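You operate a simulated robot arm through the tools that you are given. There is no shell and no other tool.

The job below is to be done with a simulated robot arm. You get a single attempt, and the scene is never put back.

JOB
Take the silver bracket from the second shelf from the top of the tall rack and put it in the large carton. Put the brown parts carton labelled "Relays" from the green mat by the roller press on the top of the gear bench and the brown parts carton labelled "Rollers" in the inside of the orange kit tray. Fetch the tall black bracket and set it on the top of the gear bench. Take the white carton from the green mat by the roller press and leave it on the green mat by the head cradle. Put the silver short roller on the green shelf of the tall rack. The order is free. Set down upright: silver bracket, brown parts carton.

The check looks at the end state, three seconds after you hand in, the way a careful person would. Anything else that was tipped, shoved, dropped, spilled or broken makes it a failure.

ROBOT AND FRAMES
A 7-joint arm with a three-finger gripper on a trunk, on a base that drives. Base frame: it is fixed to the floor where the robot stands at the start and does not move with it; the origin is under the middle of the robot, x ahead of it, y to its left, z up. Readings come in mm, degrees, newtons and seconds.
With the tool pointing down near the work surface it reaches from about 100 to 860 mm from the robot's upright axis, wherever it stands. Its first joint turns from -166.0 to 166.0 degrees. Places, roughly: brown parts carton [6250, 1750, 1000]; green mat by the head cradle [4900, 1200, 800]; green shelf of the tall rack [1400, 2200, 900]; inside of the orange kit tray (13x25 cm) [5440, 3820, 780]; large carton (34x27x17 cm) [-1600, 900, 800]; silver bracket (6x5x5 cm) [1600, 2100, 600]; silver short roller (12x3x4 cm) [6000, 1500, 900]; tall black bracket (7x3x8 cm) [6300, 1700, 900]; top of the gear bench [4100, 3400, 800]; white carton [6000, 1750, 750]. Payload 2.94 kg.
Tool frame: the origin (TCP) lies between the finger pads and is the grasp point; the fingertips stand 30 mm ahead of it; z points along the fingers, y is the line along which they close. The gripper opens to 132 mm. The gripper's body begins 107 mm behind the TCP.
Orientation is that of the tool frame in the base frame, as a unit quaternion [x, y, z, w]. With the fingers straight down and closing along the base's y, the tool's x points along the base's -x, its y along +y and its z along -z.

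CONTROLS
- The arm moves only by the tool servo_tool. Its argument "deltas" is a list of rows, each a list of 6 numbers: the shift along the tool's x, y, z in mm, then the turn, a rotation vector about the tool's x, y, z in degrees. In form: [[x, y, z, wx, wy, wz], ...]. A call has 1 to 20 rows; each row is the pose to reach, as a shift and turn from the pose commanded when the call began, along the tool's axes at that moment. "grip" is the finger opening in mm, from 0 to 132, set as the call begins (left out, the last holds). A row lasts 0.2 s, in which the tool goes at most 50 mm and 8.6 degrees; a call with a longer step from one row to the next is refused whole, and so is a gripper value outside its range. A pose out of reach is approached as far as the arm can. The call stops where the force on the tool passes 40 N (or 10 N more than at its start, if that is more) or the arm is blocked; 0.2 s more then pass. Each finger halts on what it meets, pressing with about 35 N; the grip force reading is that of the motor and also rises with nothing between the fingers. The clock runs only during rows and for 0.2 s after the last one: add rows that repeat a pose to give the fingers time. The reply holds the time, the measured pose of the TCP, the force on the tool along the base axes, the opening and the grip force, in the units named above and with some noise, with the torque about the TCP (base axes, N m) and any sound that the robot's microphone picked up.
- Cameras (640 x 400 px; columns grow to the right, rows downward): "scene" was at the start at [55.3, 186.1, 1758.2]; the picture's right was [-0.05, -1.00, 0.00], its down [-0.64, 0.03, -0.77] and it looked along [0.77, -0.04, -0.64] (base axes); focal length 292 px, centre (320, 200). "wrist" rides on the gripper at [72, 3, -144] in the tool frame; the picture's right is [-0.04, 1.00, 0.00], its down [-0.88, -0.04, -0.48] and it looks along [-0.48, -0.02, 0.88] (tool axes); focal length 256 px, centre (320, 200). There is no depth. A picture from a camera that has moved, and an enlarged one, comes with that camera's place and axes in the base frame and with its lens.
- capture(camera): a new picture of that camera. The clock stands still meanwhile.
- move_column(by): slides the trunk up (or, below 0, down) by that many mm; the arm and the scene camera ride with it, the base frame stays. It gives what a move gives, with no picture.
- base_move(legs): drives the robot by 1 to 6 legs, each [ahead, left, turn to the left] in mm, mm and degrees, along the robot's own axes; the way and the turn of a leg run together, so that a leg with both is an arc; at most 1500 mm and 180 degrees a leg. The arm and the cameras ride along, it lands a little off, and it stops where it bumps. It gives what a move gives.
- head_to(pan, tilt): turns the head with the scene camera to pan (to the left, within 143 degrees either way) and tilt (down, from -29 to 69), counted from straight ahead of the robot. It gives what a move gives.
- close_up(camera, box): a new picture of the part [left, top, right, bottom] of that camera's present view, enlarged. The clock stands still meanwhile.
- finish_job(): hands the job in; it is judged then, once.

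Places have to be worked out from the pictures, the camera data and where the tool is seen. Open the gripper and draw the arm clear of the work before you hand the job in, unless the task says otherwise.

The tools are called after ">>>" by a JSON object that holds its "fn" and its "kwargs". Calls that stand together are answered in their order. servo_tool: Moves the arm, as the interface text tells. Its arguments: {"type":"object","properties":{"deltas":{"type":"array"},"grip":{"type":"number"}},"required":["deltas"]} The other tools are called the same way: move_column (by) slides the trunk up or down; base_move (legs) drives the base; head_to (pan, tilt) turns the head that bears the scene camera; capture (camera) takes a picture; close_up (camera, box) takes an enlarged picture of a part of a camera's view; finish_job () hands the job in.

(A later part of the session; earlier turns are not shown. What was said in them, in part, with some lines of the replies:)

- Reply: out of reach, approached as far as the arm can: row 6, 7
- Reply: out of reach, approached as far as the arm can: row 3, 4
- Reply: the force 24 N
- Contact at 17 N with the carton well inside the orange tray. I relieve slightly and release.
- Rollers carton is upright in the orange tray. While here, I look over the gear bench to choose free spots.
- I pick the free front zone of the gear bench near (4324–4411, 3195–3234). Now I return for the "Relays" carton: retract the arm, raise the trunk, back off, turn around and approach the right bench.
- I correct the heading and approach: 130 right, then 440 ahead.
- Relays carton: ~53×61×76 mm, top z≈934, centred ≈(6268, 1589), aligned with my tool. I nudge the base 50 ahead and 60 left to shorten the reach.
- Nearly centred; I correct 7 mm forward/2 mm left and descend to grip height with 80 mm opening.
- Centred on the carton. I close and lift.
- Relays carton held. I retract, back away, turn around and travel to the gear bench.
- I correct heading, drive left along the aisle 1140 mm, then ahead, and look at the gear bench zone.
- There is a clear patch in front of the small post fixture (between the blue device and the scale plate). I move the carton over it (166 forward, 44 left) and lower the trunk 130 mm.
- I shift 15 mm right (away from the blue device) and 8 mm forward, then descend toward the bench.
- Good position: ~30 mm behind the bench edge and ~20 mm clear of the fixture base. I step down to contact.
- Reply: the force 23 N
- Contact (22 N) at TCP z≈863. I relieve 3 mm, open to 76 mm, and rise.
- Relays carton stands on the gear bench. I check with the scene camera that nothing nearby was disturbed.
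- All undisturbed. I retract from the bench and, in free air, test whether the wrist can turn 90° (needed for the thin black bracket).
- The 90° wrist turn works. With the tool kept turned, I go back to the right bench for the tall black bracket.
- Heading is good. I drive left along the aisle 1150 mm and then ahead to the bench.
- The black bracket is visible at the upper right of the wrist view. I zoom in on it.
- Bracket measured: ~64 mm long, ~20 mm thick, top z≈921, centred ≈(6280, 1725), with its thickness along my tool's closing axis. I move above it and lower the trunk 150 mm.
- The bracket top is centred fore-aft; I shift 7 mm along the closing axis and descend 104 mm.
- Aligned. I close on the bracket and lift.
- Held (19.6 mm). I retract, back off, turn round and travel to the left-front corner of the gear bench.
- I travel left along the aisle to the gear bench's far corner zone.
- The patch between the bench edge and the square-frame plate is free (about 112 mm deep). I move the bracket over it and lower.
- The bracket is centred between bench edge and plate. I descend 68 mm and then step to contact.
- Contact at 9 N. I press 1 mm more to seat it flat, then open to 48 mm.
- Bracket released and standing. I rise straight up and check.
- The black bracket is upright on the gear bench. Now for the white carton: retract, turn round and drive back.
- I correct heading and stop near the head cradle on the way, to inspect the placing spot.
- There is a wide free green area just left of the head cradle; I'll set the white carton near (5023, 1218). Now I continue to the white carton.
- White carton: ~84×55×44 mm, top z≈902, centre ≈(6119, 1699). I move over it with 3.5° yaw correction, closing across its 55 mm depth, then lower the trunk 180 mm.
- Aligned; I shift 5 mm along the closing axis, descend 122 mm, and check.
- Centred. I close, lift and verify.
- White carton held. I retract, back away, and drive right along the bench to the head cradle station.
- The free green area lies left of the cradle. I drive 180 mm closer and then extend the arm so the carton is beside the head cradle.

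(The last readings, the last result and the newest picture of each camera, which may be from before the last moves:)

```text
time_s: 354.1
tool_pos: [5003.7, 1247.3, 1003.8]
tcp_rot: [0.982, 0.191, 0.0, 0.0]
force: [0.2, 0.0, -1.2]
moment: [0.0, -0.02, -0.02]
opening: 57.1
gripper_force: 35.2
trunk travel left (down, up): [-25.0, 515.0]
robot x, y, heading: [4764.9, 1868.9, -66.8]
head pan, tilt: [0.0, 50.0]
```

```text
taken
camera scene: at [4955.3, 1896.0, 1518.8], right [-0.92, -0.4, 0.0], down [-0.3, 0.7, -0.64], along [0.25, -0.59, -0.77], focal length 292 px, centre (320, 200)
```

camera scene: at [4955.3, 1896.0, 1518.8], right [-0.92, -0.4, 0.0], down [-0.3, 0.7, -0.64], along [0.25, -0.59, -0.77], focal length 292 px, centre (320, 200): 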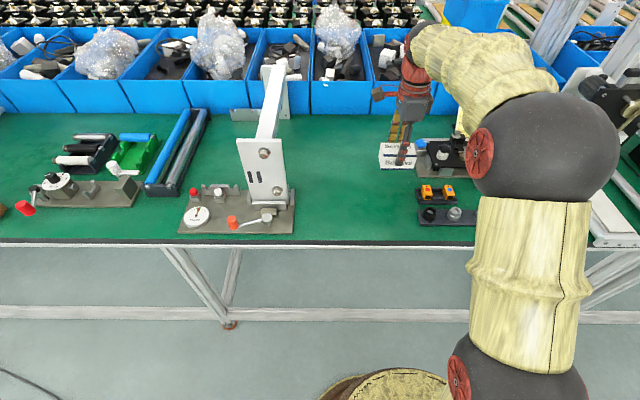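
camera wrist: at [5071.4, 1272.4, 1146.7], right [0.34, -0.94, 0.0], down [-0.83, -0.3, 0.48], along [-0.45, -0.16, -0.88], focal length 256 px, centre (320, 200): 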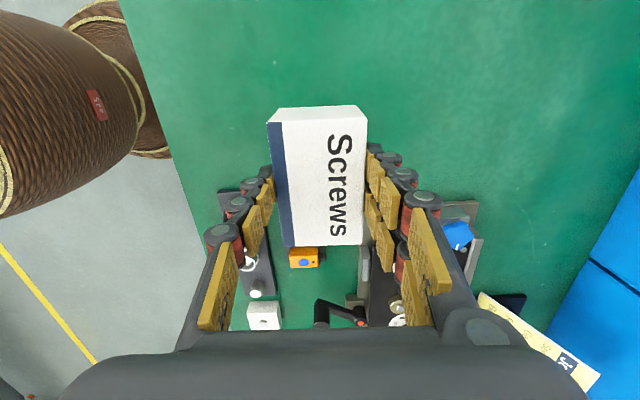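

The drop point is clear (≥30 mm to the trays and cradle base). I descend 90 mm and step down to contact.

>>> {"fn": "servo_tool", "kwargs": {"deltas": [[0, 0, 25, 0, 0, 0], [0, 0, 50, 0, 0, 0], [0, 0, 72, 0, 0, 0], [0, 0, 92, 0, 0, 0], [0, 0, 92, 0, 0, 0]]}}

>>> {"fn": "servo_tool", "kwargs": {"deltas": [[0, 0, 3, 0, 0, 0], [0, 0, 6, 0, 0, 0], [0, 0, 9, 0, 0, 0]]}}

>>> {"fn": "servo_tool", "kwargs": {"deltas": [[0, 0, 2, 0, 0, 0], [0, 0, 4, 0, 0, 0]]}}

```text
time_s: 355.3
tool_pos: [5004.7, 1248.4, 912.3]
tcp_rot: [0.981, 0.192, 0.0, 0.0]
force: [-0.2, 1.3, -1.8]
moment: [-0.02, -0.02, 0.03]
opening: 57.2
gripper_force: 34.4
trunk travel left (down, up): [-25.0, 515.0]
robot x, y, heading: [4762.4, 1864.9, -66.7]
head pan, tilt: [0.0, 50.0]
```

```text
time_s: 356.1
tool_pos: [5004.4, 1248.9, 902.4]
tcp_rot: [0.982, 0.191, -0.001, -0.001]
force: [0.4, 0.1, -1.7]
moment: [-0.02, -0.01, 0.01]
opening: 57.3
gripper_force: 35.4
trunk travel left (down, up): [-25.0, 515.0]
robot x, y, heading: [4761.1, 1864.7, -66.5]
head pan, tilt: [0.0, 50.0]
```

```text
time_s: 356.7
tool_pos: [5003.3, 1248.0, 898.5]
tcp_rot: [0.981, 0.192, -0.001, -0.001]
force: [0.1, 0.0, -1.9]
moment: [0.0, 0.02, -0.03]
opening: 57.2
gripper_force: 35.2
trunk travel left (down, up): [-25.0, 515.0]
robot x, y, heading: [4763.9, 1863.1, -66.6]
head pan, tilt: [0.0, 50.0]
```

>>> {"fn": "servo_tool", "kwargs": {"deltas": [[0, 0, 1.5, 0, 0, 0], [0, 0, 3, 0, 0, 0]]}}

>>> {"fn": "servo_tool", "kwargs": {"deltas": [[0, 0, 1.5, 0, 0, 0], [0, 0, 3, 0, 0, 0]]}}

```text
time_s: 357.3
tool_pos: [5005.4, 1248.8, 894.5]
tcp_rot: [0.982, 0.191, 0.0, -0.001]
force: [0.7, 0.6, -1.1]
moment: [0.03, -0.01, 0.02]
opening: 57.2
gripper_force: 34.8
trunk travel left (down, up): [-25.0, 515.0]
robot x, y, heading: [4763.6, 1862.4, -66.7]
head pan, tilt: [0.0, 50.0]
```

```text
time_s: 357.9
tool_pos: [5003.5, 1248.1, 893.8]
tcp_rot: [0.981, 0.192, 0.0, 0.0]
force: [-0.1, 3.1, 10.5]
moment: [0.49, 0.23, 0.0]
opening: 57.3
gripper_force: 35.1
trunk travel left (down, up): [-25.0, 515.0]
robot x, y, heading: [4761.4, 1862.1, -66.6]
head pan, tilt: [0.0, 50.0]
```

Contact. I release (to 84 mm) and rise.

>>> {"fn": "servo_tool", "kwargs": {"deltas": [[0, 0, 0, 0, 0, 0], [0, 0, -1, 0, 0, 0], [0, 0, -1, 0, 0, 0]], "grip": 84}}

>>> {"fn": "servo_tool", "kwargs": {"deltas": [[0, 0, -25, 0, 0, 0], [0, 0, -65, 0, 0, 0], [0, 0, -110, 0, 0, 0], [0, 0, -155, 0, 0, 0], [0, 0, -180, 0, 0, 0], [0, 0, -180, 0, 0, 0]]}}

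>>> {"fn": "capture", "kwargs": {"camera": "wrist"}}

>>> {"fn": "close_up", "kwargs": {"camera": "scene", "box": [340, 60, 540, 240]}}

```text
time_s: 358.7
tool_pos: [5003.4, 1249.1, 894.0]
tcp_rot: [0.981, 0.192, -0.001, -0.001]
force: [0.3, 0.4, 0.0]
moment: [-0.02, -0.02, 0.0]
opening: 84.1
gripper_force: 0.0
trunk travel left (down, up): [-25.0, 515.0]
robot x, y, heading: [4761.0, 1865.0, -66.6]
head pan, tilt: [0.0, 50.0]
```

```text
time_s: 360.1
tool_pos: [5005.5, 1247.7, 1072.6]
tcp_rot: [0.981, 0.192, 0.0, -0.002]
force: [-0.3, 0.8, 0.1]
moment: [-0.02, 0.01, 0.04]
opening: 83.8
gripper_force: 0.0
trunk travel left (down, up): [-25.0, 515.0]
robot x, y, heading: [4764.8, 1863.5, -66.6]
head pan, tilt: [0.0, 50.0]
```

```text
taken
camera wrist: at [5072.4, 1272.4, 1215.7], right [0.34, -0.94, 0.0], down [-0.83, -0.3, 0.48], along [-0.45, -0.16, -0.88], focal length 256 px, centre (320, 200)
```

wrist: 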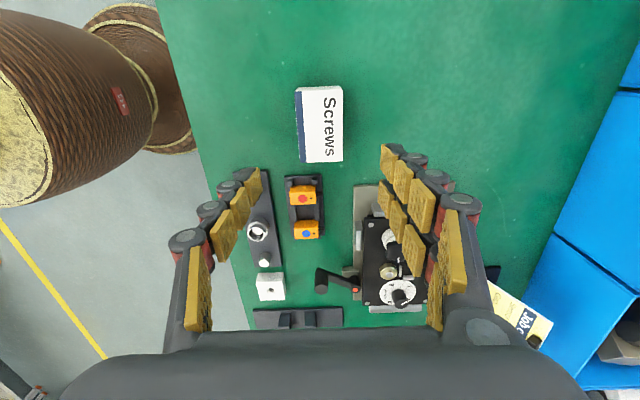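

```text
2.22 times, centred on (440, 150) of scene
camera zoom: at [4955.3, 1896.1, 1518.7], right [-0.92, -0.4, 0.0], down [-0.3, 0.7, -0.64], along [0.25, -0.59, -0.77], focal length 649 px, centre (53, 311)
```

zoom: 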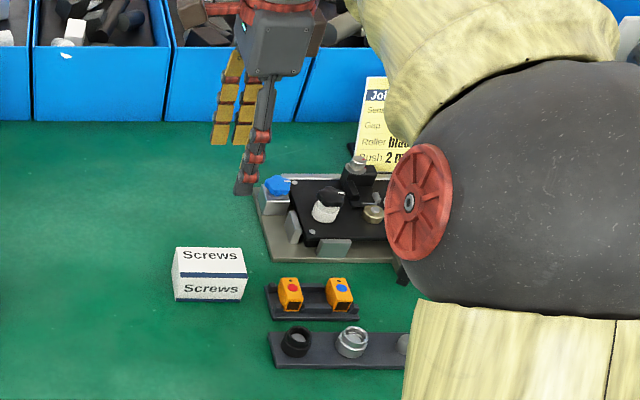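

The white carton is set beside the head cradle. Last item: the silver short roller. I retract, back off and drive left along the bench.

>>> {"fn": "servo_tool", "kwargs": {"deltas": [[0, -45, 0, 0, 0, 0], [0, -90, 0, 0, 0, 0], [0, -130, 0, 0, 0, 0], [0, -130, 0, 0, 0, 0]]}}

>>> {"fn": "move_column", "kwargs": {"by": 130}}

>>> {"fn": "base_move", "kwargs": {"legs": [[-350, 0, 0.7], [0, 982, 0]]}}

>>> {"fn": "capture", "kwargs": {"camera": "scene"}}

```text
time_s: 361.1
tool_pos: [4953.6, 1368.3, 1073.1]
tcp_rot: [0.982, 0.191, -0.001, -0.001]
force: [-0.1, 0.1, -0.1]
moment: [-0.04, 0.0, -0.05]
opening: 84.2
gripper_force: 0.0
trunk travel left (down, up): [-25.0, 515.0]
robot x, y, heading: [4763.8, 1865.6, -66.6]
head pan, tilt: [0.0, 50.0]
```

```text
time_s: 362.7
tool_pos: [4954.4, 1367.9, 1202.0]
tcp_rot: [0.981, 0.192, 0.0, -0.001]
force: [0.3, 0.2, -0.1]
moment: [0.02, 0.0, 0.02]
opening: 84.0
gripper_force: 0.0
trunk travel left (down, up): [-155.0, 385.0]
robot x, y, heading: [4763.2, 1863.0, -66.4]
head pan, tilt: [0.0, 50.0]
```

```text
time_s: 369.8
tool_pos: [5722.2, 2097.1, 1203.5]
tcp_rot: [0.98, 0.198, 0.0, 0.0]
force: [-0.1, 0.3, -0.4]
moment: [-0.02, -0.01, 0.01]
opening: 84.1
gripper_force: 0.2
trunk travel left (down, up): [-155.0, 385.0]
robot x, y, heading: [5516.1, 2589.1, -65.7]
head pan, tilt: [0.0, 50.0]
```

```text
taken
camera scene: at [5716.7, 2625.9, 1648.7], right [-0.91, -0.41, 0.0], down [-0.31, 0.7, -0.64], along [0.26, -0.59, -0.77], focal length 292 px, centre (320, 200)
```

scene: 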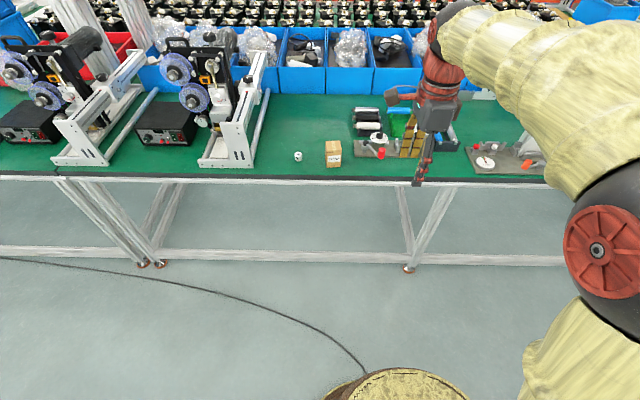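

I approach the bench 440 mm ahead and view the roller stand from above.

>>> {"fn": "base_move", "kwargs": {"legs": [[440, 0, 0]]}}

>>> {"fn": "capture", "kwargs": {"camera": "wrist"}}

>>> {"fn": "capture", "kwargs": {"camera": "scene"}}

```text
time_s: 372.4
tool_pos: [5899.2, 1693.0, 1202.3]
tcp_rot: [0.981, 0.195, -0.001, -0.001]
force: [0.4, 0.6, 0.6]
moment: [0.0, -0.02, 0.02]
opening: 83.9
gripper_force: 0.1
trunk travel left (down, up): [-155.0, 385.0]
robot x, y, heading: [5704.5, 2189.1, -66.3]
head pan, tilt: [0.0, 50.0]
```

```text
taken
camera wrist: at [5966.8, 1717.6, 1345.7], right [0.34, -0.94, 0.0], down [-0.83, -0.3, 0.48], along [-0.45, -0.16, -0.88], focal length 256 px, centre (320, 200)
```

wrist: 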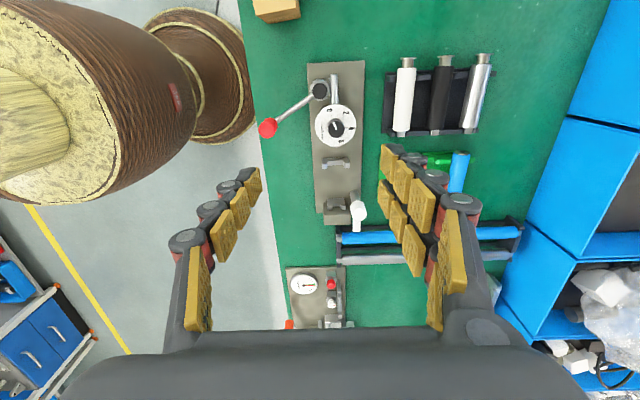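

```text
taken
camera scene: at [5896.0, 2221.4, 1648.7], right [-0.91, -0.4, 0.0], down [-0.31, 0.7, -0.64], along [0.26, -0.59, -0.77], focal length 292 px, centre (320, 200)
```

scene: 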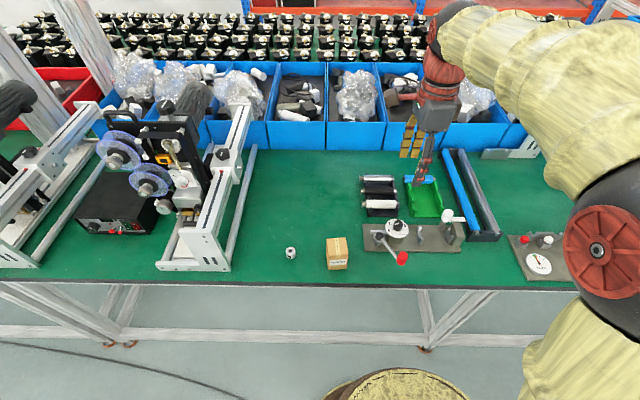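

The stand with white, black and silver rollers is in view. I zoom in to measure the silver one.

>>> {"fn": "close_up", "kwargs": {"camera": "wrist", "box": [370, 30, 510, 150]}}

>>> {"fn": "close_up", "kwargs": {"camera": "scene", "box": [340, 160, 420, 230]}}

```text
3.33 times, centred on (440, 90) of wrist
camera zoom: at [5966.8, 1717.6, 1345.7], right [0.34, -0.94, 0.0], down [-0.83, -0.3, 0.48], along [-0.45, -0.16, -0.88], focal length 853 px, centre (-80, 567)
```

zoom: 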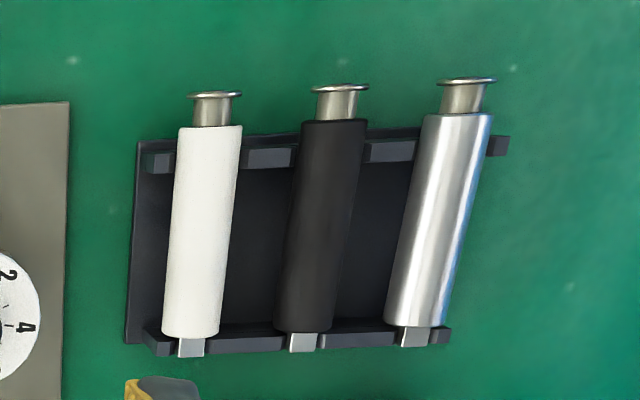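

```text
5.71 times, centred on (380, 195) of scene
camera zoom: at [5896.0, 2221.4, 1648.7], right [-0.91, -0.4, 0.0], down [-0.31, 0.7, -0.64], along [0.26, -0.59, -0.77], focal length 1669 px, centre (-23, 229)
```

zoom: 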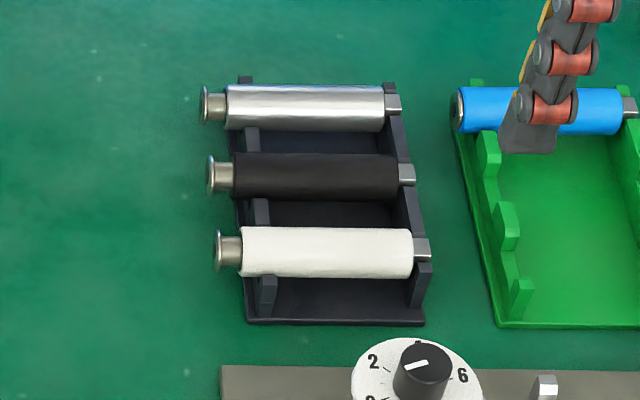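

Silver roller: tube ~97 mm long, ~31 mm diameter, 57 mm pitch to the black one, axis near (6004, 1452), z≈885. I nudge the base 40 mm closer, then move over it with a 50 mm opening.

>>> {"fn": "base_move", "kwargs": {"legs": [[40, 0, 0]]}}

>>> {"fn": "servo_tool", "kwargs": {"deltas": [[1, 37, 0, 0, 0, -0.3], [2, 74, 0, 0, 0, -0.5], [3, 111, 0, 0, 0, -0.8], [4, 148, 0, 0, 0, -1], [5, 185, 0, 0, 0, -1.3], [6.5, 218, 0, 0, 0, -1.5], [6.5, 218, 0, 0, 0, -1.5]], "grip": 46}}

>>> {"fn": "move_column", "kwargs": {"by": -150}}

>>> {"fn": "capture", "kwargs": {"camera": "wrist"}}

>>> {"fn": "close_up", "kwargs": {"camera": "wrist", "box": [240, 70, 400, 190]}}

```text
time_s: 373.3
tool_pos: [5915.4, 1655.6, 1202.3]
tcp_rot: [0.981, 0.196, -0.001, -0.002]
force: [0.2, -0.9, 0.3]
moment: [0.03, 0.02, -0.03]
opening: 83.8
gripper_force: 0.0
trunk travel left (down, up): [-155.0, 385.0]
robot x, y, heading: [5721.1, 2149.5, -66.3]
head pan, tilt: [0.0, 50.0]
```

```text
time_s: 374.9
tool_pos: [6006.3, 1456.6, 1201.2]
tcp_rot: [0.978, 0.209, -0.001, -0.002]
force: [0.1, -0.1, -0.2]
moment: [-0.02, 0.01, 0.0]
opening: 45.8
gripper_force: 0.0
trunk travel left (down, up): [-155.0, 385.0]
robot x, y, heading: [5719.3, 2148.1, -66.4]
head pan, tilt: [0.0, 50.0]
```

```text
time_s: 376.7
tool_pos: [6006.8, 1457.3, 1050.4]
tcp_rot: [0.978, 0.209, 0.0, -0.001]
force: [-0.2, 0.5, 0.1]
moment: [-0.02, 0.01, -0.02]
opening: 46.2
gripper_force: 0.1
trunk travel left (down, up): [-5.0, 535.0]
robot x, y, heading: [5720.3, 2148.8, -66.1]
head pan, tilt: [0.0, 50.0]
```

```text
taken
camera wrist: at [6073.1, 1483.1, 1194.7], right [0.37, -0.93, 0.0], down [-0.82, -0.32, 0.48], along [-0.44, -0.17, -0.88], focal length 256 px, centre (320, 200)
```

wrist: 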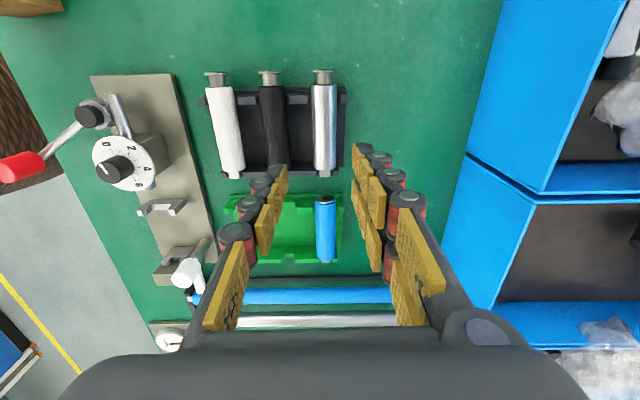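

```text
3.33 times, centred on (320, 130) of wrist
camera zoom: at [6073.1, 1483.1, 1194.7], right [0.37, -0.93, 0.0], down [-0.82, -0.32, 0.48], along [-0.44, -0.17, -0.88], focal length 853 px, centre (320, 433)
```

zoom: 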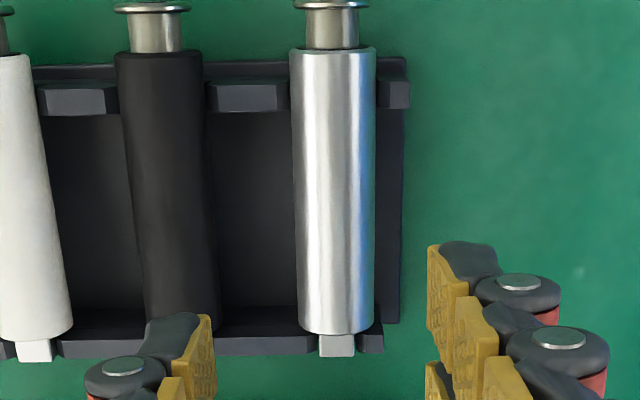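

I centre (6 mm forward, 1.4° yaw) and descend 105 mm, tips just above the roller, then check alignment.

>>> {"fn": "servo_tool", "kwargs": {"deltas": [[0, 3, 25, 0, 0, 0.7], [0, 6, 50, 0, 0, 1.4], [0, 6, 80, 0, 0, 1.4], [0, 6, 105, 0, 0, 1.4], [0, 6, 105, 0, 0, 1.4]], "grip": 43}}

>>> {"fn": "capture", "kwargs": {"camera": "wrist"}}

>>> {"fn": "close_up", "kwargs": {"camera": "wrist", "box": [220, 50, 420, 230]}}

```text
time_s: 377.9
tool_pos: [6009.8, 1452.8, 944.0]
tcp_rot: [0.98, 0.197, 0.001, 0.0]
force: [0.5, -0.4, 0.3]
moment: [0.0, 0.04, -0.01]
opening: 42.9
gripper_force: 0.0
trunk travel left (down, up): [-5.0, 535.0]
robot x, y, heading: [5720.0, 2148.4, -66.1]
head pan, tilt: [0.0, 50.0]
```

```text
taken
camera wrist: at [6076.5, 1476.5, 1087.5], right [0.35, -0.94, 0.0], down [-0.82, -0.3, 0.48], along [-0.45, -0.16, -0.88], focal length 256 px, centre (320, 200)
```

wrist: 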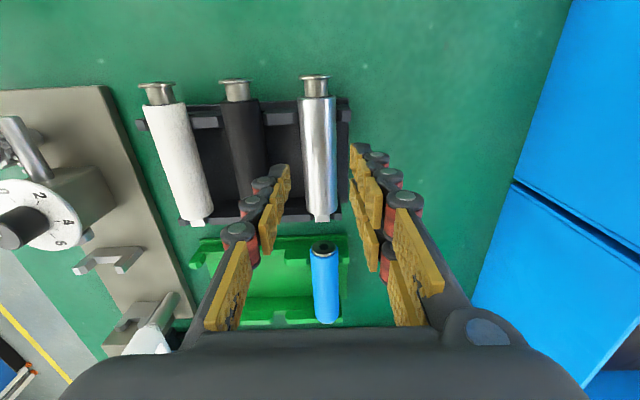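

```text
2.22 times, centred on (320, 140) of wrist
camera zoom: at [6076.5, 1476.5, 1087.5], right [0.35, -0.94, 0.0], down [-0.82, -0.3, 0.48], along [-0.45, -0.16, -0.88], focal length 569 px, centre (320, 333)
```

zoom: 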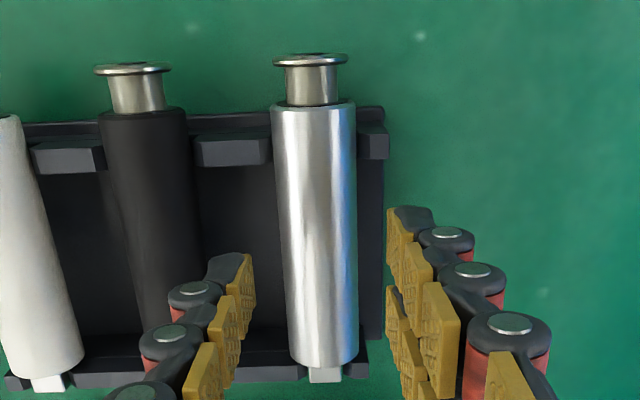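

The roller is exactly centred and parallel. I descend the last 43 mm and close.

>>> {"fn": "servo_tool", "kwargs": {"deltas": [[-2, 0, 15, 0, 0, 0], [-2, 0, 30, 0, 0, 0], [-2, 0, 43, 0, 0, 0], [-2, 0, 43, 0, 0, 0]]}}

>>> {"fn": "capture", "kwargs": {"camera": "wrist"}}

```text
time_s: 378.9
tool_pos: [6007.3, 1451.1, 901.2]
tcp_rot: [0.98, 0.197, -0.001, -0.002]
force: [-0.2, 0.0, 0.1]
moment: [0.0, 0.02, -0.03]
opening: 43.0
gripper_force: 0.0
trunk travel left (down, up): [-5.0, 535.0]
robot x, y, heading: [5718.5, 2150.6, -66.0]
head pan, tilt: [0.0, 50.0]
```

```text
taken
camera wrist: at [6074.4, 1475.3, 1044.9], right [0.35, -0.94, 0.0], down [-0.82, -0.31, 0.48], along [-0.45, -0.16, -0.88], focal length 256 px, centre (320, 200)
```

wrist: 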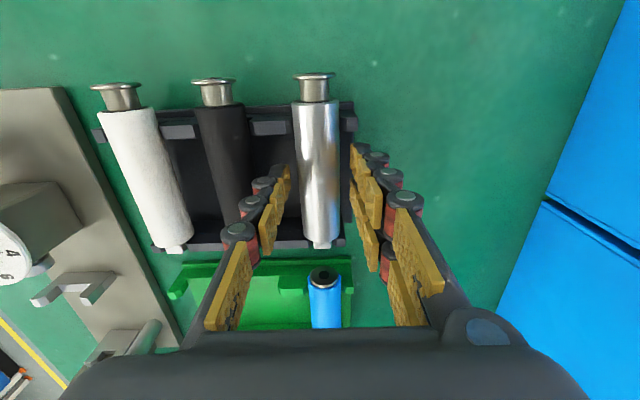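

Fingers straddle the roller without contact. I close and lift gently.

>>> {"fn": "servo_tool", "kwargs": {"deltas": [[0, 0, 0, 0, 0, 0], [0, 0, 0, 0, 0, 0], [0, 0, 0, 0, 0, 0], [0, 0, 0, 0, 0, 0]], "grip": 15}}

>>> {"fn": "servo_tool", "kwargs": {"deltas": [[0, 0, -15, 0, 0, 0], [0, 0, -40, 0, 0, 0], [0, 0, -40, 0, 0, 0]]}}

>>> {"fn": "capture", "kwargs": {"camera": "wrist"}}

```text
time_s: 379.9
tool_pos: [6007.7, 1450.4, 902.8]
tcp_rot: [0.98, 0.197, 0.0, -0.002]
force: [0.9, -0.3, 0.0]
moment: [-0.03, -0.01, -0.02]
opening: 29.1
gripper_force: 35.2
trunk travel left (down, up): [-5.0, 535.0]
robot x, y, heading: [5721.6, 2154.2, -65.9]
head pan, tilt: [0.0, 50.0]
```

```text
time_s: 380.7
tool_pos: [6007.2, 1449.8, 942.4]
tcp_rot: [0.981, 0.196, -0.001, -0.001]
force: [-0.1, -0.4, -1.8]
moment: [-0.01, -0.01, 0.0]
opening: 29.3
gripper_force: 34.5
trunk travel left (down, up): [-5.0, 535.0]
robot x, y, heading: [5719.9, 2152.4, -66.1]
head pan, tilt: [0.0, 50.0]
```

```text
taken
camera wrist: at [6074.8, 1475.1, 1086.4], right [0.35, -0.94, 0.0], down [-0.82, -0.31, 0.48], along [-0.45, -0.16, -0.88], focal length 256 px, centre (320, 200)
```

wrist: 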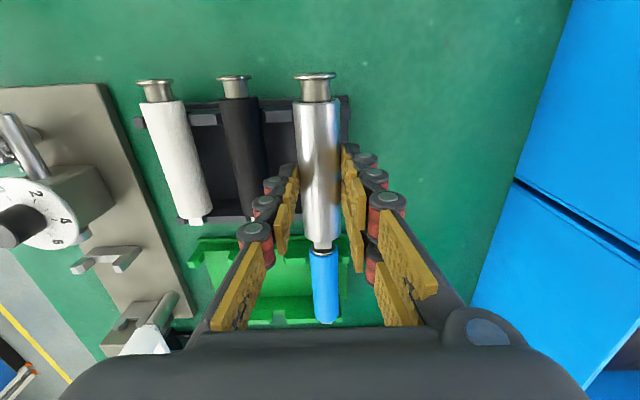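

The roller is free of the stand. I lift higher, retract, back off the bench, and in free air rotate the tool back 90° so the roller's axis points fore-aft.

>>> {"fn": "servo_tool", "kwargs": {"deltas": [[0, 0, -40, 0, 0, 0], [0, 0, -85, 0, 0, 0], [0, 0, -130, 0, 0, 0], [0, 0, -150, 0, 0, 0], [0, -45, -150, 0, 0, 0], [0, -90, -150, 0, 0, 0], [0, -135, -150, 0, 0, 0], [0, -180, -150, 0, 0, 0], [0, -200, -150, 0, 0, 0]]}}

>>> {"fn": "base_move", "kwargs": {"legs": [[-450, 0, 0]]}}

>>> {"fn": "servo_tool", "kwargs": {"deltas": [[0, 0, 0, 0, 0, -8], [0, 0, 0, 0, 0, -16], [0, 0, 0, 0, 0, -24], [0, 0, 0, 0, 0, -32], [0, 0, 0, 0, 0, -40], [0, 0, 0, 0, 0, -48], [0, 0, 0, 0, 0, -56], [0, 0, 0, 0, 0, -64], [0, 0, 0, 0, 0, -72], [0, 0, 0, 0, 0, -80], [0, 0, 0, 0, 0, -88], [0, 0, 0, 0, 0, -90]]}}

>>> {"fn": "capture", "kwargs": {"camera": "wrist"}}

```text
time_s: 382.7
tool_pos: [5928.6, 1634.8, 1094.8]
tcp_rot: [0.98, 0.197, 0.0, -0.001]
force: [0.0, -0.3, -1.5]
moment: [0.01, 0.03, -0.02]
opening: 29.1
gripper_force: 35.2
trunk travel left (down, up): [-5.0, 535.0]
robot x, y, heading: [5716.0, 2149.4, -66.0]
head pan, tilt: [0.0, 50.0]
```

```text
time_s: 385.4
tool_pos: [5743.3, 2048.9, 1094.8]
tcp_rot: [0.981, 0.193, 0.0, -0.002]
force: [0.5, -0.4, -2.7]
moment: [-0.01, 0.01, -0.02]
opening: 28.9
gripper_force: 35.1
trunk travel left (down, up): [-5.0, 535.0]
robot x, y, heading: [5540.8, 2565.6, -66.6]
head pan, tilt: [0.0, 50.0]
```

```text
time_s: 388.0
tool_pos: [5742.6, 2049.0, 1094.4]
tcp_rot: [0.556, 0.831, 0.001, -0.001]
force: [0.2, 0.1, -2.0]
moment: [-0.01, -0.01, 0.02]
opening: 29.0
gripper_force: 34.7
trunk travel left (down, up): [-5.0, 535.0]
robot x, y, heading: [5539.1, 2566.5, -66.5]
head pan, tilt: [0.0, 50.0]
```

```text
taken
camera wrist: at [5718.1, 2117.6, 1237.7], right [0.94, 0.34, 0.0], down [0.3, -0.83, 0.47], along [0.16, -0.44, -0.88], focal length 256 px, centre (320, 200)
```

wrist: 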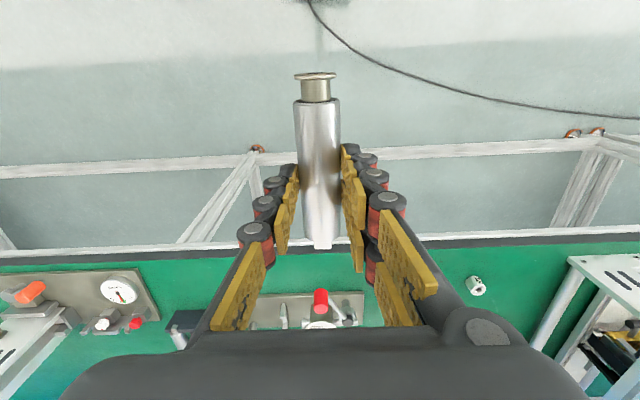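

Roller held with its axis fore-aft. I turn round toward the left side and start the long drive back to the rack.

>>> {"fn": "base_move", "kwargs": {"legs": [[0, 0, 180]]}}

```text
time_s: 395.6
tool_pos: [5363.6, 3094.3, 1095.2]
tcp_rot: [0.813, -0.582, 0.002, 0.001]
force: [0.6, 0.7, -2.6]
moment: [-0.02, 0.02, 0.01]
opening: 29.0
gripper_force: 34.6
trunk travel left (down, up): [-5.0, 535.0]
robot x, y, heading: [5536.3, 2565.4, 109.9]
head pan, tilt: [0.0, 50.0]
```

I correct the heading by 4° and drive left along the aisle in three legs.

>>> {"fn": "base_move", "kwargs": {"legs": [[0, 0, 4.1], [0, 1400, 0], [0, 1400, 0], [0, 1300, 0]]}}

>>> {"fn": "capture", "kwargs": {"camera": "scene"}}

```text
time_s: 416.1
tool_pos: [1504.5, 1402.2, 1094.7]
tcp_rot: [0.835, -0.55, 0.001, 0.001]
force: [0.4, -0.6, -2.8]
moment: [-0.01, 0.02, -0.01]
opening: 29.0
gripper_force: 34.9
trunk travel left (down, up): [-5.0, 535.0]
robot x, y, heading: [1719.9, 888.9, 114.4]
head pan, tilt: [0.0, 50.0]
```

```text
taken
camera scene: at [1525.3, 853.2, 1498.7], right [0.91, 0.41, 0.0], down [0.32, -0.7, -0.64], along [-0.26, 0.59, -0.77], focal length 292 px, centre (320, 200)
```

scene: 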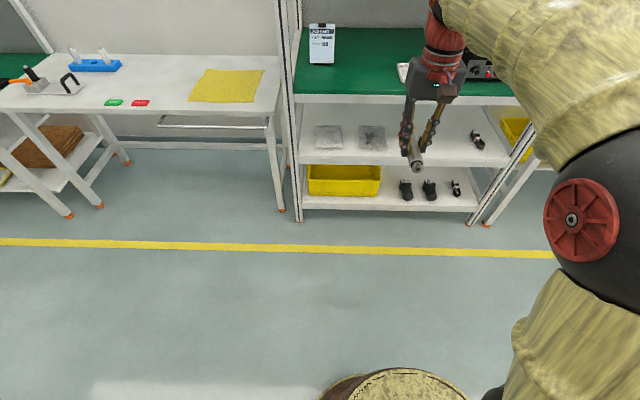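

I approach the rack: 330 mm ahead first, then check the clearances.

>>> {"fn": "base_move", "kwargs": {"legs": [[330, 27, 0]]}}

>>> {"fn": "head_to", "kwargs": {"pan": 0, "tilt": 40}}

>>> {"fn": "capture", "kwargs": {"camera": "scene"}}

>>> {"fn": "capture", "kwargs": {"camera": "wrist"}}

```text
time_s: 418.3
tool_pos: [1347.6, 1685.8, 1095.0]
tcp_rot: [0.834, -0.552, 0.002, 0.002]
force: [0.1, -0.2, -1.6]
moment: [0.03, 0.01, 0.02]
opening: 28.9
gripper_force: 34.9
trunk travel left (down, up): [-5.0, 535.0]
robot x, y, heading: [1560.7, 1173.1, 114.3]
head pan, tilt: [0.0, 50.0]
```

```text
time_s: 419.0
tool_pos: [1349.6, 1686.8, 1094.7]
tcp_rot: [0.834, -0.552, 0.001, 0.001]
force: [-0.4, 0.3, -2.0]
moment: [0.03, 0.02, -0.01]
opening: 28.9
gripper_force: 35.5
trunk travel left (down, up): [-5.0, 535.0]
robot x, y, heading: [1558.1, 1169.9, 114.3]
head pan, tilt: [0.0, 40.0]
```

```text
taken
camera scene: at [1363.7, 1145.9, 1512.8], right [0.91, 0.41, 0.0], down [0.26, -0.59, -0.77], along [-0.31, 0.7, -0.64], focal length 292 px, centre (320, 200)
```

scene: 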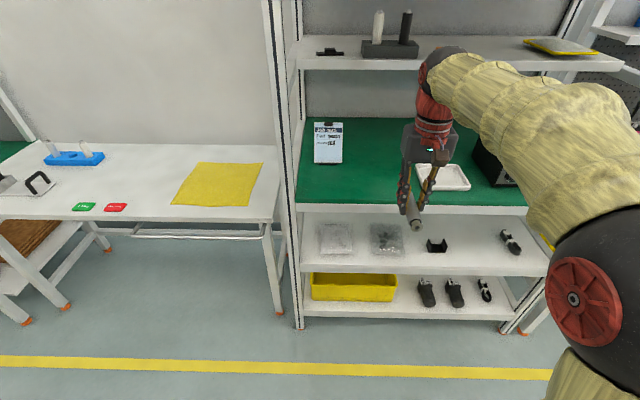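

```text
taken
camera wrist: at [1373.0, 1619.6, 1237.5], right [-0.94, -0.35, 0.0], down [-0.31, 0.83, 0.47], along [-0.17, 0.44, -0.88], focal length 256 px, centre (320, 200)
```

wrist: 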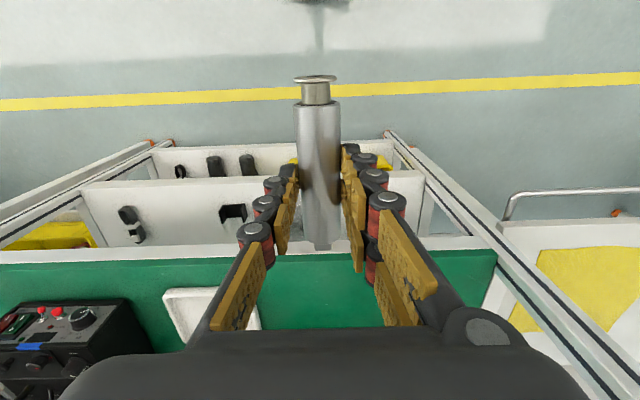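

The half shelf above is set well back, so a vertical placement near the shelf's front is fine. I drive 220 mm closer and extend the arm over the free spot.

>>> {"fn": "base_move", "kwargs": {"legs": [[220, 15, 0]]}}

>>> {"fn": "servo_tool", "kwargs": {"deltas": [[-40, 2, 0, 0, 0, 0], [-80, 4, 0, 0, 0, 0], [-120, 5, 0, 0, 0, 0], [-125, 5, 0, 0, 0, 0]]}}

>>> {"fn": "capture", "kwargs": {"camera": "wrist"}}

>>> {"fn": "capture", "kwargs": {"camera": "scene"}}

```text
time_s: 420.7
tool_pos: [1242.9, 1884.3, 1093.0]
tcp_rot: [0.833, -0.553, 0.001, 0.001]
force: [0.5, 0.1, -1.2]
moment: [-0.04, 0.04, 0.02]
opening: 28.9
gripper_force: 35.6
trunk travel left (down, up): [-5.0, 535.0]
robot x, y, heading: [1456.1, 1368.3, 114.3]
head pan, tilt: [0.0, 40.0]
```

```text
time_s: 421.7
tool_pos: [1189.6, 1997.3, 1092.8]
tcp_rot: [0.833, -0.553, 0.003, 0.002]
force: [0.2, 0.5, -3.4]
moment: [0.01, -0.01, 0.01]
opening: 29.0
gripper_force: 34.9
trunk travel left (down, up): [-5.0, 535.0]
robot x, y, heading: [1457.4, 1371.6, 114.2]
head pan, tilt: [0.0, 40.0]
```

```text
taken
camera wrist: at [1213.2, 1931.2, 1236.2], right [-0.94, -0.35, 0.0], down [-0.31, 0.83, 0.47], along [-0.17, 0.44, -0.88], focal length 256 px, centre (320, 200)
```

wrist: 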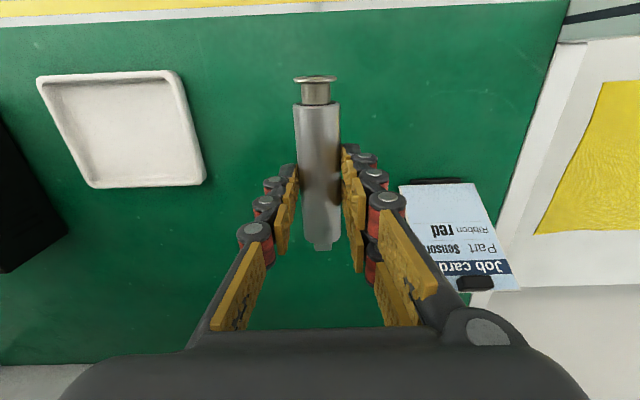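

```text
taken
camera scene: at [1257.9, 1344.5, 1512.8], right [0.91, 0.41, 0.0], down [0.26, -0.59, -0.77], along [-0.31, 0.7, -0.64], focal length 292 px, centre (320, 200)
```

scene: 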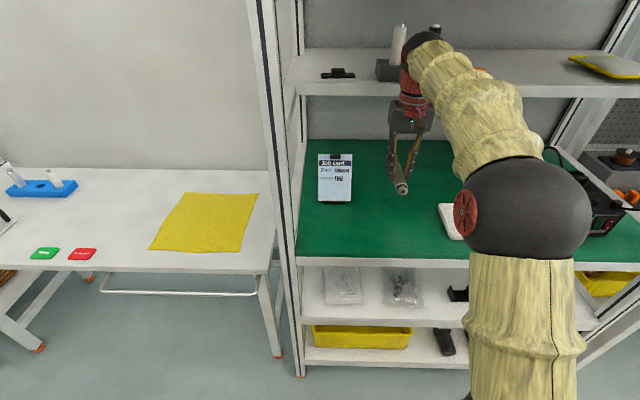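

The landing spot is clear (tray ~150 mm to the right, card ~100 mm to the left and behind). I shift 20 mm inward and descend 125 mm.

>>> {"fn": "servo_tool", "kwargs": {"deltas": [[-10, -5, 25, 0, 0, 0], [-20, -10, 60, 0, 0, 0], [-20, -10, 95, 0, 0, 0], [-20, -10, 125, 0, 0, 0], [-20, -10, 125, 0, 0, 0]]}}

>>> {"fn": "capture", "kwargs": {"camera": "wrist"}}

>>> {"fn": "close_up", "kwargs": {"camera": "scene", "box": [290, 60, 490, 260]}}

```text
time_s: 422.9
tool_pos: [1190.3, 2018.7, 969.2]
tcp_rot: [0.834, -0.552, 0.001, 0.001]
force: [0.4, 0.1, -3.2]
moment: [0.0, 0.01, 0.0]
opening: 29.0
gripper_force: 35.3
trunk travel left (down, up): [-5.0, 535.0]
robot x, y, heading: [1454.1, 1369.7, 114.1]
head pan, tilt: [0.0, 40.0]
```

```text
taken
camera wrist: at [1214.6, 1951.8, 1113.0], right [-0.94, -0.35, 0.0], down [-0.31, 0.83, 0.47], along [-0.17, 0.44, -0.88], focal length 256 px, centre (320, 200)
```

wrist: 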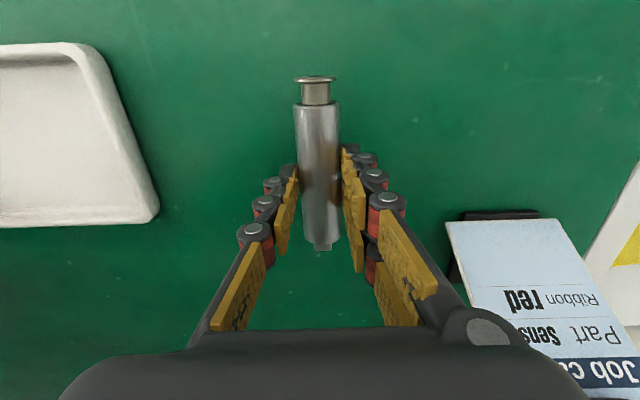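

```text
2.00 times, centred on (390, 160) of scene
camera zoom: at [1258.0, 1344.4, 1512.8], right [0.91, 0.41, 0.0], down [0.26, -0.59, -0.77], along [-0.31, 0.7, -0.64], focal length 584 px, centre (180, 280)
```

zoom: 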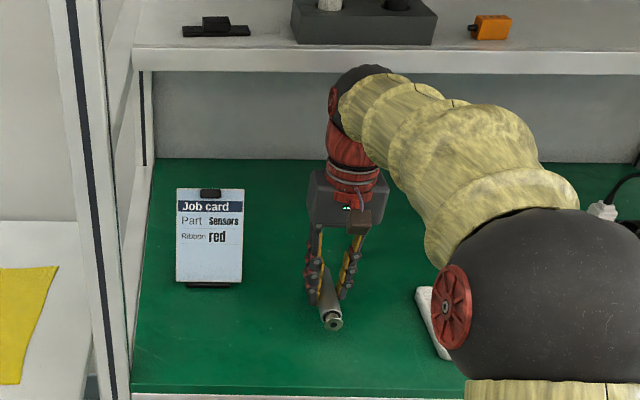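

Clear. I descend 35 mm, then in small steps until contact.

>>> {"fn": "servo_tool", "kwargs": {"deltas": [[0, 0, 12, 0, 0, 0], [0, 0, 24, 0, 0, 0], [0, 0, 34, 0, 0, 0]]}}

>>> {"fn": "servo_tool", "kwargs": {"deltas": [[0, 0, 2, 0, 0, 0], [0, 0, 4, 0, 0, 0]]}}

>>> {"fn": "servo_tool", "kwargs": {"deltas": [[0, 0, 2, 0, 0, 0], [0, 0, 4, 0, 0, 0]]}}

```text
time_s: 423.7
tool_pos: [1189.6, 2018.8, 939.4]
tcp_rot: [0.834, -0.552, -0.001, -0.001]
force: [-0.6, -1.2, 16.1]
moment: [-0.23, -0.06, 0.01]
opening: 28.8
gripper_force: 34.7
trunk travel left (down, up): [-5.0, 535.0]
robot x, y, heading: [1458.7, 1371.4, 114.1]
head pan, tilt: [0.0, 40.0]
```

```text
time_s: 424.3
tool_pos: [1191.6, 2018.0, 933.1]
tcp_rot: [0.834, -0.552, 0.0, 0.001]
force: [3.7, 1.7, 22.9]
moment: [-0.01, -0.11, 0.01]
opening: 28.8
gripper_force: 35.2
trunk travel left (down, up): [-5.0, 535.0]
robot x, y, heading: [1456.2, 1369.4, 114.3]
head pan, tilt: [0.0, 40.0]
```

```text
time_s: 424.9
tool_pos: [1191.6, 2019.0, 930.4]
tcp_rot: [0.834, -0.552, -0.001, 0.0]
force: [3.2, 3.9, 30.2]
moment: [-0.64, -0.31, 0.04]
opening: 28.5
gripper_force: 35.4
trunk travel left (down, up): [-5.0, 535.0]
robot x, y, heading: [1456.8, 1369.9, 114.1]
head pan, tilt: [0.0, 40.0]
```

Contact came earlier than expected; the force is now 30 N. I relieve upward in 1 mm steps to near zero before opening.

>>> {"fn": "servo_tool", "kwargs": {"deltas": [[0, 0, -2, 0, 0, 0], [0, 0, -3, 0, 0, 0]]}}

```text
time_s: 425.5
tool_pos: [1190.6, 2020.3, 930.4]
tcp_rot: [0.834, -0.552, 0.002, 0.0]
force: [-0.9, 5.9, 16.9]
moment: [0.92, 0.35, -0.03]
opening: 28.4
gripper_force: 34.8
trunk travel left (down, up): [-5.0, 535.0]
robot x, y, heading: [1454.4, 1373.0, 114.1]
head pan, tilt: [0.0, 40.0]
```

>>> {"fn": "servo_tool", "kwargs": {"deltas": [[0, 0, -1.5, 0, 0, 0], [0, 0, -1.5, 0, 0, 0]]}}

>>> {"fn": "capture", "kwargs": {"camera": "wrist"}}

```text
time_s: 426.1
tool_pos: [1190.8, 2018.9, 930.3]
tcp_rot: [0.834, -0.552, 0.003, 0.001]
force: [0.7, 2.8, 6.2]
moment: [0.46, 0.1, -0.1]
opening: 28.7
gripper_force: 34.6
trunk travel left (down, up): [-5.0, 535.0]
robot x, y, heading: [1452.5, 1372.1, 114.5]
head pan, tilt: [0.0, 40.0]
```

```text
taken
camera wrist: at [1215.4, 1952.4, 1073.4], right [-0.94, -0.35, 0.0], down [-0.31, 0.83, 0.47], along [-0.16, 0.44, -0.88], focal length 256 px, centre (320, 200)
```

wrist: 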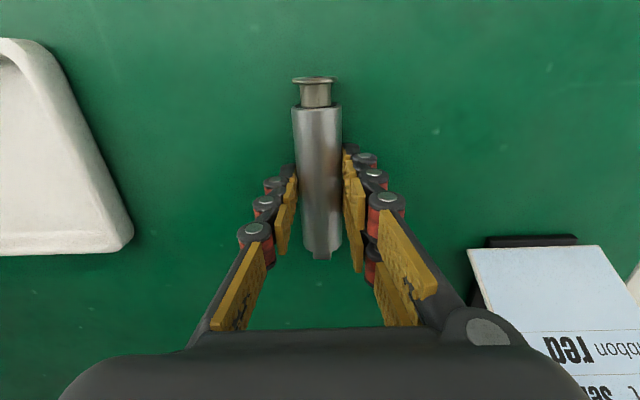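

Force is down to 6 N. I release very gently, opening only a couple of millimetres first so the roller isn't kicked.

>>> {"fn": "servo_tool", "kwargs": {"deltas": [[0, 0, 0, 0, 0, 0], [0, 0, 0, 0, 0, 0], [0, 0, 0, 0, 0, 0]], "grip": 32}}

>>> {"fn": "capture", "kwargs": {"camera": "wrist"}}

```text
time_s: 426.9
tool_pos: [1190.4, 2020.6, 930.8]
tcp_rot: [0.834, -0.552, 0.002, 0.001]
force: [0.2, 0.1, 0.0]
moment: [0.02, -0.03, 0.02]
opening: 32.3
gripper_force: 0.0
trunk travel left (down, up): [-5.0, 535.0]
robot x, y, heading: [1455.1, 1366.5, 114.1]
head pan, tilt: [0.0, 40.0]
```

```text
taken
camera wrist: at [1215.2, 1952.7, 1074.2], right [-0.94, -0.35, 0.0], down [-0.31, 0.83, 0.47], along [-0.17, 0.44, -0.88], focal length 256 px, centre (320, 200)
```

wrist: 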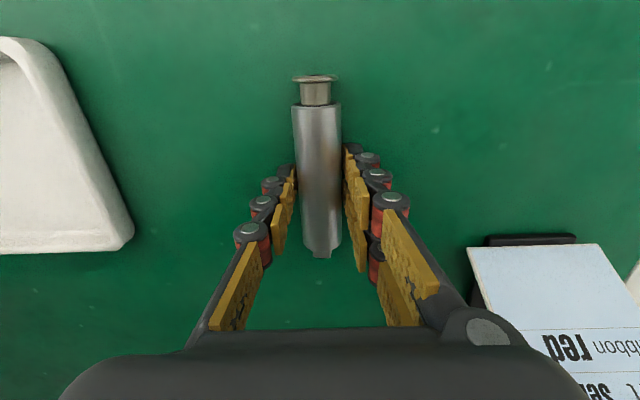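

The roller rests between the slightly opened fingers. I let it settle, then open wider in stages while watching whether it rolls.

>>> {"fn": "servo_tool", "kwargs": {"deltas": [[0, 0, 0, 0, 0, 0], [0, 0, 0, 0, 0, 0], [0, 0, 0, 0, 0, 0], [0, 0, 0, 0, 0, 0], [0, 0, 0, 0, 0, 0], [0, 0, 0, 0, 0, 0]], "grip": 38}}

>>> {"fn": "capture", "kwargs": {"camera": "wrist"}}

>>> {"fn": "servo_tool", "kwargs": {"deltas": [[0, 0, 0, 0, 0, 0], [0, 0, 0, 0, 0, 0], [0, 0, 0, 0, 0, 0], [0, 0, 0, 0, 0, 0], [0, 0, 0, 0, 0, 0], [0, 0, 0, 0, 0, 0]], "grip": 60}}

>>> {"fn": "capture", "kwargs": {"camera": "wrist"}}

```text
time_s: 428.3
tool_pos: [1190.7, 2020.1, 931.8]
tcp_rot: [0.834, -0.552, 0.002, 0.001]
force: [-0.2, -0.4, 0.9]
moment: [0.02, 0.0, -0.01]
opening: 38.1
gripper_force: 0.0
trunk travel left (down, up): [-5.0, 535.0]
robot x, y, heading: [1456.1, 1372.7, 114.0]
head pan, tilt: [0.0, 40.0]
```

```text
taken
camera wrist: at [1215.2, 1952.8, 1074.6], right [-0.94, -0.35, 0.0], down [-0.31, 0.83, 0.47], along [-0.17, 0.44, -0.88], focal length 256 px, centre (320, 200)
```

wrist: 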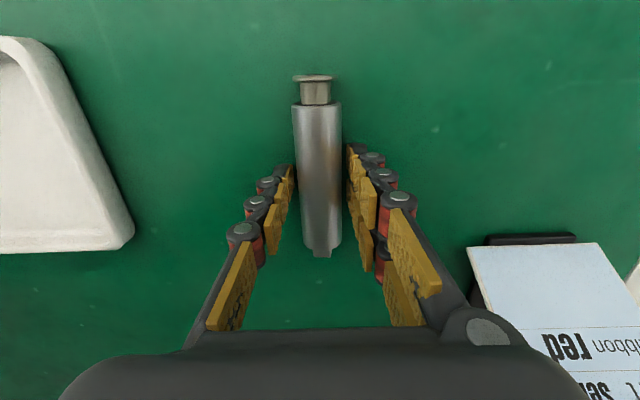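

```text
time_s: 429.7
tool_pos: [1190.6, 2019.8, 930.9]
tcp_rot: [0.834, -0.552, 0.001, 0.001]
force: [-0.6, 0.4, 0.3]
moment: [0.02, 0.02, 0.03]
opening: 60.2
gripper_force: 0.1
trunk travel left (down, up): [-5.0, 535.0]
robot x, y, heading: [1457.9, 1371.0, 114.3]
head pan, tilt: [0.0, 40.0]
```

```text
taken
camera wrist: at [1215.2, 1952.8, 1074.6], right [-0.94, -0.35, 0.0], down [-0.31, 0.83, 0.47], along [-0.17, 0.44, -0.88], focal length 256 px, centre (320, 200)
```

wrist: 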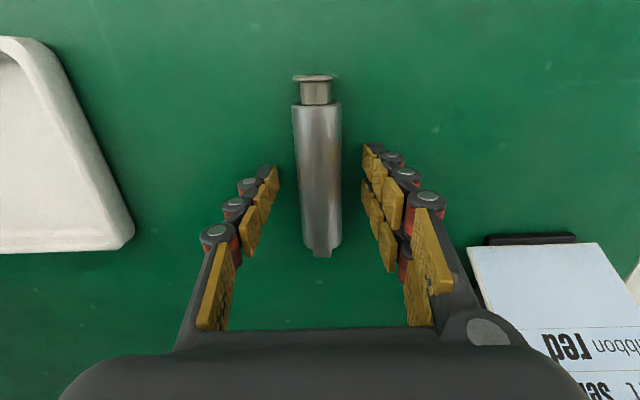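

The roller stays still. I raise the tool and watch again over a few seconds.

>>> {"fn": "servo_tool", "kwargs": {"deltas": [[0, 0, -25, 0, 0, 0], [0, 0, -65, 0, 0, 0], [0, 0, -105, 0, 0, 0], [0, 0, -145, 0, 0, 0], [0, 0, -160, 0, 0, 0], [0, 0, -160, 0, 0, 0]]}}

>>> {"fn": "capture", "kwargs": {"camera": "wrist"}}

>>> {"fn": "servo_tool", "kwargs": {"deltas": [[40, 0, 0, 0, 0, 0], [80, 0, 0, 0, 0, 0], [125, 0, 0, 0, 0, 0], [125, 0, 0, 0, 0, 0]]}}

>>> {"fn": "base_move", "kwargs": {"legs": [[-350, 0, 0]]}}

>>> {"fn": "capture", "kwargs": {"camera": "scene"}}

```text
time_s: 431.1
tool_pos: [1192.1, 2018.5, 1092.1]
tcp_rot: [0.834, -0.552, 0.001, 0.001]
force: [0.1, -0.2, 0.5]
moment: [-0.02, -0.04, 0.02]
opening: 59.9
gripper_force: 0.2
trunk travel left (down, up): [-5.0, 535.0]
robot x, y, heading: [1457.3, 1372.9, 114.2]
head pan, tilt: [0.0, 40.0]
```

```text
taken
camera wrist: at [1216.0, 1951.1, 1235.2], right [-0.94, -0.35, 0.0], down [-0.31, 0.83, 0.47], along [-0.17, 0.44, -0.88], focal length 256 px, centre (320, 200)
```

wrist: 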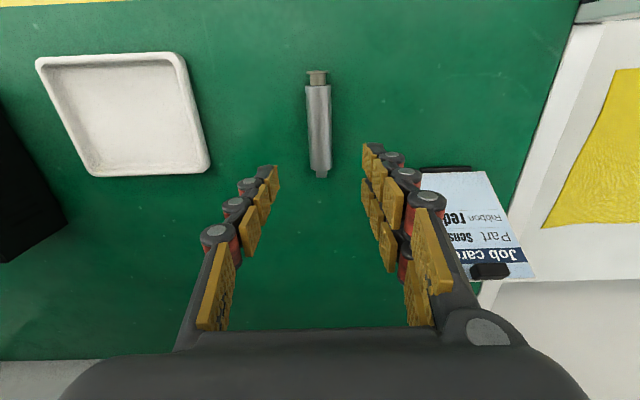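

```text
time_s: 432.1
tool_pos: [1242.4, 1902.8, 1092.6]
tcp_rot: [0.834, -0.552, 0.001, 0.001]
force: [0.9, 0.9, 1.4]
moment: [0.07, 0.0, 0.04]
opening: 60.0
gripper_force: 0.0
trunk travel left (down, up): [-5.0, 535.0]
robot x, y, heading: [1456.7, 1372.3, 114.1]
head pan, tilt: [0.0, 40.0]
```

```text
time_s: 434.3
tool_pos: [1385.5, 1585.0, 1091.7]
tcp_rot: [0.833, -0.553, 0.001, 0.001]
force: [-0.4, 0.6, 0.5]
moment: [-0.02, 0.0, 0.04]
opening: 60.1
gripper_force: 0.1
trunk travel left (down, up): [-5.0, 535.0]
robot x, y, heading: [1598.8, 1051.3, 114.1]
head pan, tilt: [0.0, 40.0]
```

```text
taken
camera scene: at [1400.2, 1025.9, 1512.8], right [0.91, 0.41, 0.0], down [0.26, -0.59, -0.77], along [-0.31, 0.7, -0.64], focal length 292 px, centre (320, 200)
```

scene: 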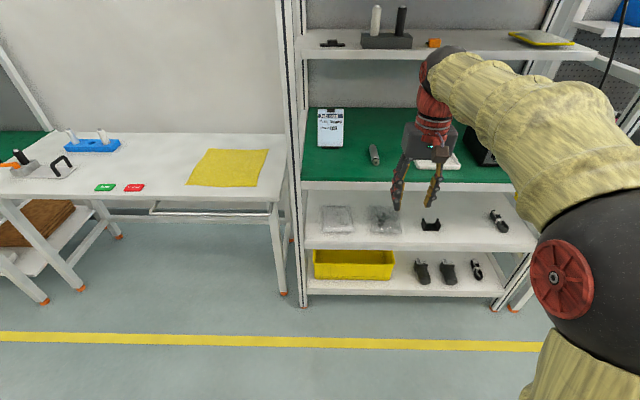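

The roller lies on the green shelf. I zoom in to confirm it is still in place before handing in.

>>> {"fn": "close_up", "kwargs": {"camera": "scene", "box": [300, 90, 480, 200]}}

>>> {"fn": "servo_tool", "kwargs": {"deltas": [[0, 0, 0, 0, 0, 0], [0, 0, 0, 0, 0, 0], [0, 0, 0, 0, 0, 0], [0, 0, 0, 0, 0, 0], [0, 0, 0, 0, 0, 0], [0, 0, 0, 0, 0, 0], [0, 0, 0, 0, 0, 0], [0, 0, 0, 0, 0, 0], [0, 0, 0, 0, 0, 0], [0, 0, 0, 0, 0, 0]], "grip": 100}}

>>> {"fn": "close_up", "kwargs": {"camera": "scene", "box": [300, 90, 480, 200]}}

```text
3.56 times, centred on (390, 145) of scene
camera zoom: at [1400.2, 1025.9, 1512.8], right [0.91, 0.41, 0.0], down [0.26, -0.59, -0.77], along [-0.31, 0.7, -0.64], focal length 1039 px, centre (71, 396)
```

zoom: 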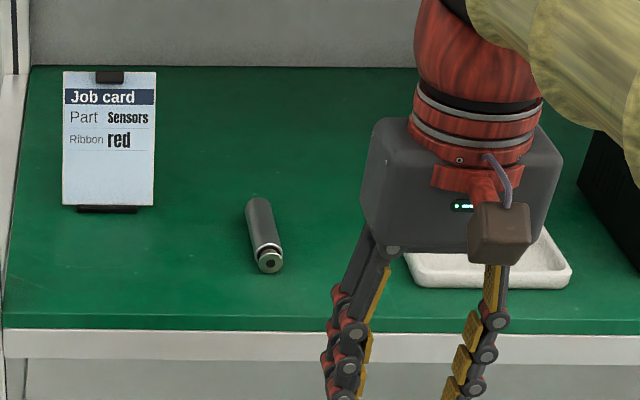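

```text
time_s: 436.5
tool_pos: [1386.5, 1584.1, 1091.4]
tcp_rot: [0.833, -0.553, 0.002, 0.002]
force: [0.8, -0.4, 0.0]
moment: [0.01, -0.01, 0.01]
opening: 99.8
gripper_force: 0.1
trunk travel left (down, up): [-5.0, 535.0]
robot x, y, heading: [1598.2, 1046.6, 113.7]
head pan, tilt: [0.0, 40.0]
```

```text
3.56 times, centred on (390, 145) of scene
camera zoom: at [1400.3, 1025.8, 1512.8], right [0.91, 0.41, 0.0], down [0.26, -0.59, -0.77], along [-0.31, 0.7, -0.64], focal length 1039 px, centre (71, 396)
```

zoom: 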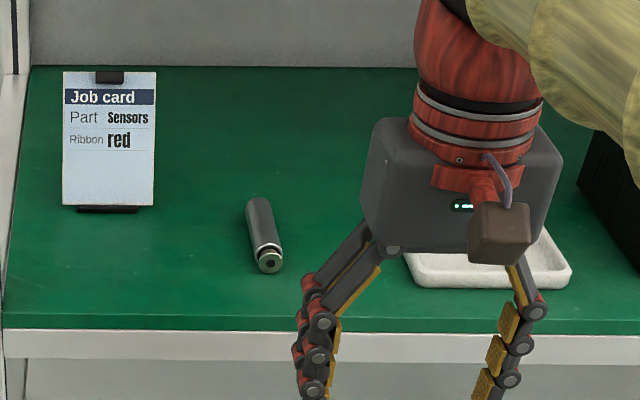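

Everything is where it belongs: the silver bracket is upright in the large carton, and the Relays carton and the black bracket are on the gear bench. The Rollers carton is in the orange tray, the white carton is by the head cradle, and the silver roller lies still on the green shelf. The gripper is open and the arm is clear, so I hand in.

>>> {"fn": "finish_job", "kwargs": {}}

```text
The job is handed in.
```

I finished all six moves and handed the job in; I don't have the check's result. In the last pictures I took of each item, it was where you asked and nothing nearby looked tipped or shoved.

| Item | Where it is now |
|---|---|
| Silver bracket | Upright on the floor of the large carton, in the clear bay on its left |
| "Relays" carton | Upright on the gear bench, near the front edge |
| "Rollers" carton | Upright inside the orange kit tray |
| Tall black bracket | Upright at the left front corner of the gear bench |
| White carton ("Screws") | On the green bench surface just left of the head cradle, about 115 mm from your rough point |
| Silver short roller | Lying on the green shelf of the tall rack; still there in two pictures about 2 s apart |

- **Which shelf:** counting every shelf on the rack, the one I took the silver bracket from is not the second from the top. It is the shelf just below the green one, at about z 560. It matched your rough coordinates, and I saw no other silver bracket on the rack.
- **Extra handling:** I set the silver bracket down briefly on the white table by the rack and picked it up again with the gripper vertical, so it could go into the carton past the open flap.
- **Roller placement:** the roller touched the shelf sooner than I expected, and I pressed it down with about 30 N before easing off. It showed no visible damage.

The gripper is open and the arm is clear of the rack.
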